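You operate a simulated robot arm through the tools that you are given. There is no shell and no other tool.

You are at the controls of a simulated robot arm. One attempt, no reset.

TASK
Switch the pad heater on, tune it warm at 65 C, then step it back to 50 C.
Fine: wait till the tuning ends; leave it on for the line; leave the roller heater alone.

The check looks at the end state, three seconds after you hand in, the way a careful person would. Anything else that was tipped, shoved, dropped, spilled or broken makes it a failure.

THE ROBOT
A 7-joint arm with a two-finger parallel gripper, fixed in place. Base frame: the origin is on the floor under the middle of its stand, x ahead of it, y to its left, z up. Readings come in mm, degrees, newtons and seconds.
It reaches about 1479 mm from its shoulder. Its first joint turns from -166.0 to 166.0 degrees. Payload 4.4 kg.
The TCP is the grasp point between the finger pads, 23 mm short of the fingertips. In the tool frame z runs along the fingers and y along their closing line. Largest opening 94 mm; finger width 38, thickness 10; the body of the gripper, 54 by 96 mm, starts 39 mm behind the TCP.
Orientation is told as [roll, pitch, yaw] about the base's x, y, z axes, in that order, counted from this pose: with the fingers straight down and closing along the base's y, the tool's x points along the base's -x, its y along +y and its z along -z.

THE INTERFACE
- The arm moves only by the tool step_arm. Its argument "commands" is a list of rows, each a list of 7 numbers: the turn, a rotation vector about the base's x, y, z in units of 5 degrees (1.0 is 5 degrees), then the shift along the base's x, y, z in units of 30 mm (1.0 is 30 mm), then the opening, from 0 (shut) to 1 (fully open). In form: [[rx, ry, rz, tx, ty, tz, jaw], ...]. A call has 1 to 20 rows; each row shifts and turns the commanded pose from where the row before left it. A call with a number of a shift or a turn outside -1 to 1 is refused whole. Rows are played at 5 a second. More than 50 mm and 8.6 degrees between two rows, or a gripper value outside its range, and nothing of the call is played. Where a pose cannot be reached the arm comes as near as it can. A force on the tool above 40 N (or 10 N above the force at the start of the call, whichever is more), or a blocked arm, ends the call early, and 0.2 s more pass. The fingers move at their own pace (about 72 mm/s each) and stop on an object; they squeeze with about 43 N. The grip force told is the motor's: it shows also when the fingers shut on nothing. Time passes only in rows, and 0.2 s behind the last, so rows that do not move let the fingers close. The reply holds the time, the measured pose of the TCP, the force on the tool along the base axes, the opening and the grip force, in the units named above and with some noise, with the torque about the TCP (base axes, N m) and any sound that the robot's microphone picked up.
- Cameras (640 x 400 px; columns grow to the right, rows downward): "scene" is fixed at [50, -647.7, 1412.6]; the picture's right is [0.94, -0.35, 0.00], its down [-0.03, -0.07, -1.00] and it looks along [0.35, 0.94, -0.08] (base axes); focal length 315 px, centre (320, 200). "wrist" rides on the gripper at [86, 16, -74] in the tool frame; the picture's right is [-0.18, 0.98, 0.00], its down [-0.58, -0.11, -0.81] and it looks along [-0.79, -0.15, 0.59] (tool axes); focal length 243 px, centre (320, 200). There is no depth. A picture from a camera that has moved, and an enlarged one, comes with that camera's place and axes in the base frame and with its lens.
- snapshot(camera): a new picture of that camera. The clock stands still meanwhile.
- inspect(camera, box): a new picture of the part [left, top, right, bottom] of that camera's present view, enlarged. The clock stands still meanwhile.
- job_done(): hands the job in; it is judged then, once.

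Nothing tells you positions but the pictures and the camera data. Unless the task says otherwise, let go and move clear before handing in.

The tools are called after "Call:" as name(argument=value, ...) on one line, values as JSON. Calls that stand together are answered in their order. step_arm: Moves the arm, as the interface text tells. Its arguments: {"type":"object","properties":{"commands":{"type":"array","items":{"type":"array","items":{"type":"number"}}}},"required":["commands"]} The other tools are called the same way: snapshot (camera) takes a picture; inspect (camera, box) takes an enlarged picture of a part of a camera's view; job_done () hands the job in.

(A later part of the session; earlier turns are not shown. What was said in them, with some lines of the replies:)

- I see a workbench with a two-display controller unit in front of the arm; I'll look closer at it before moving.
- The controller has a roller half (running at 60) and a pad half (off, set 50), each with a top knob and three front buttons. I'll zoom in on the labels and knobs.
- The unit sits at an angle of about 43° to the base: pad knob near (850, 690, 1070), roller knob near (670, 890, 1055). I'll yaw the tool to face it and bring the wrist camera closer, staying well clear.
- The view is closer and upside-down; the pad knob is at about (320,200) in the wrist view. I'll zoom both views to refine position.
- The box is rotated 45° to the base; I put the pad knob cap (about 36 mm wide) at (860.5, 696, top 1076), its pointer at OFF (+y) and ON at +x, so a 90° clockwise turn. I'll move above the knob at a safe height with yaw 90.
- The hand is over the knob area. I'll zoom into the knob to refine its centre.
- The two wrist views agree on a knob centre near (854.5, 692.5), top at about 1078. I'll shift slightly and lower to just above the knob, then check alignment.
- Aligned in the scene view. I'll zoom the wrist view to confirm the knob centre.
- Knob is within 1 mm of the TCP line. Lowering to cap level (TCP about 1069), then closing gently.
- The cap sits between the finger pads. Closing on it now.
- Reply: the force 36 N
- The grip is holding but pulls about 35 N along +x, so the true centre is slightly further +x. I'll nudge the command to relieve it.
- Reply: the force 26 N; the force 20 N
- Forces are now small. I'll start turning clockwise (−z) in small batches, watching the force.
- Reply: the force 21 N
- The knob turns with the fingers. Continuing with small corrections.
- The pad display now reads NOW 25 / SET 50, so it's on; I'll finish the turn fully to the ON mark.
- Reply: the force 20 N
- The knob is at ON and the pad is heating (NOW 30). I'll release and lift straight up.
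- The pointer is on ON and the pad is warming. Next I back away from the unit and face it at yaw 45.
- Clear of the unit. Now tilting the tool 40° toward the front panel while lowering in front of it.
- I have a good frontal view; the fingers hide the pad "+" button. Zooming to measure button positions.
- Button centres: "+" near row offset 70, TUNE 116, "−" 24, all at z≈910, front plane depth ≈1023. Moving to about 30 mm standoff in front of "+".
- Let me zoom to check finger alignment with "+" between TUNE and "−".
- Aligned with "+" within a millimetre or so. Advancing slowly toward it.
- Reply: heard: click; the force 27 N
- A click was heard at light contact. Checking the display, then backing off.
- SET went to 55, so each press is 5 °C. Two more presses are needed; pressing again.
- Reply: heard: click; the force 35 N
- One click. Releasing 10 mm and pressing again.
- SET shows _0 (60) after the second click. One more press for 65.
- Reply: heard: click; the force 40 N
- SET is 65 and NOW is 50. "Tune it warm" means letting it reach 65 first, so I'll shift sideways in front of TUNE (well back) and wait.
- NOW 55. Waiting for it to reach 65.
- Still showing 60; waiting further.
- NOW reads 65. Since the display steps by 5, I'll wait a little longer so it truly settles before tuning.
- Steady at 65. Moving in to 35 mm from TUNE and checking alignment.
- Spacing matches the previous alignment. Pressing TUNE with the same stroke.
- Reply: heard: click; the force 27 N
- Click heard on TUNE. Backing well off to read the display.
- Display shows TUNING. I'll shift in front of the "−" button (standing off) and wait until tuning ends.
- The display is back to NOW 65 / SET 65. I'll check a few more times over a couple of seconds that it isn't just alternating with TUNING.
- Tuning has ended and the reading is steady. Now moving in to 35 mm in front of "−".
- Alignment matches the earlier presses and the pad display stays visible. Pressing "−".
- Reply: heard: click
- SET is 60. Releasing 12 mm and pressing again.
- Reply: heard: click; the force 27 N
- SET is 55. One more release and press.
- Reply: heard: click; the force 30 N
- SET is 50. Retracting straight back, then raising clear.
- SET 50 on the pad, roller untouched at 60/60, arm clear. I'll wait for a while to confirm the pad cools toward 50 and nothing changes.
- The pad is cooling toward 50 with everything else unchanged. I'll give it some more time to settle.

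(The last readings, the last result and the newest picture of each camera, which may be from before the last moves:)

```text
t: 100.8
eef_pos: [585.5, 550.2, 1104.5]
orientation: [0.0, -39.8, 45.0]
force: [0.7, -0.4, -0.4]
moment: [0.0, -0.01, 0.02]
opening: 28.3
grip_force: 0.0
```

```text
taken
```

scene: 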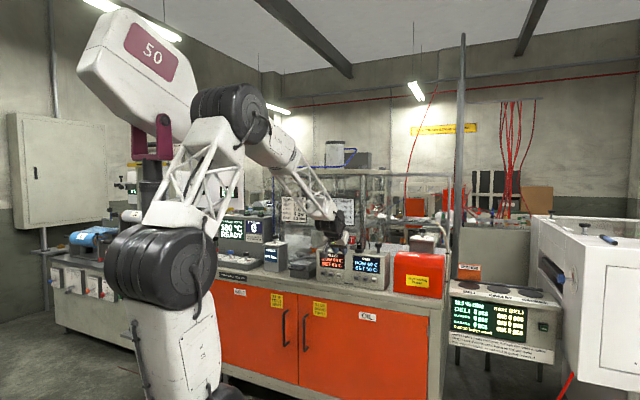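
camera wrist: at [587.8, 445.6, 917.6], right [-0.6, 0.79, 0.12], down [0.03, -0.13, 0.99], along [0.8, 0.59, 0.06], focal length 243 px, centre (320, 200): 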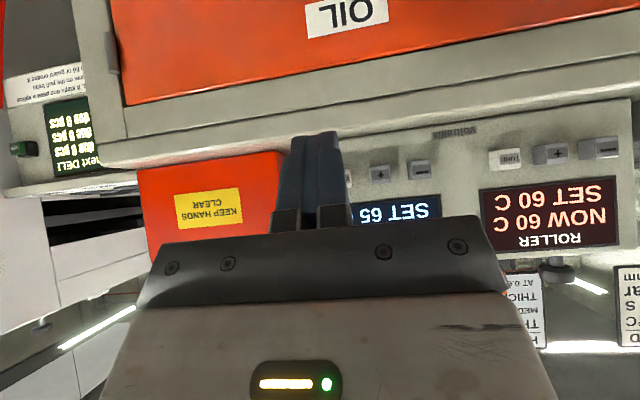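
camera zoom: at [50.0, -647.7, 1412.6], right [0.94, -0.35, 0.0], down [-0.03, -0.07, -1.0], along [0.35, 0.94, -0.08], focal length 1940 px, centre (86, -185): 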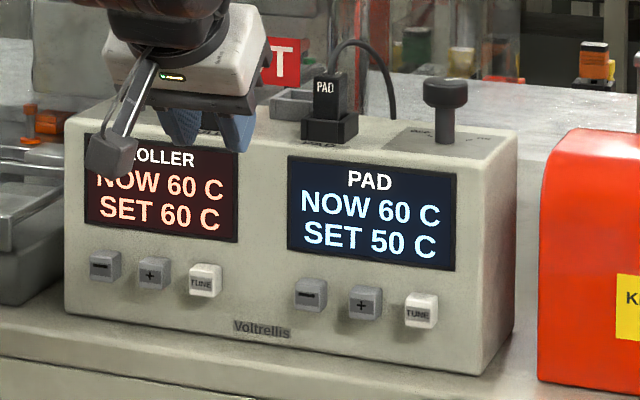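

The pad heater is on, with SET at 50 and NOW reading 60 as it cools slowly. Tuning at 65 ran and ended. The roller is unchanged at 60/60 and the arm is clear with the gripper open, so I'm handing in.

Call:
job_done()

```text
The job is handed in.
```

The pad heater is on and its setpoint is back at 50 C after a tuning run at 65 C. I handed the job in with that state showing on the display.

- **Switching on:** I turned the pad knob clockwise from OFF to ON, and the display began heating from 25 C.
- **Tuning:** I stepped the setpoint to 65 C and waited until NOW read 65 and held there. Then I pressed TUNE. The display showed TUNING, then returned to NOW 65 / SET 65 on its own within about 6 seconds. It was still steady about 4 seconds later.
- **Stepping back:** Three presses of "−" brought the setpoint to 50 C.
- **Still cooling:** At hand-in NOW read 60 C, because the pad cools slowly. I did not wait for it to reach 50.
- **Roller:** I did not touch it, and it still reads 60 / 60.

I saw nothing tipped or moved. The arm was clear of the unit, with nothing in the gripper.
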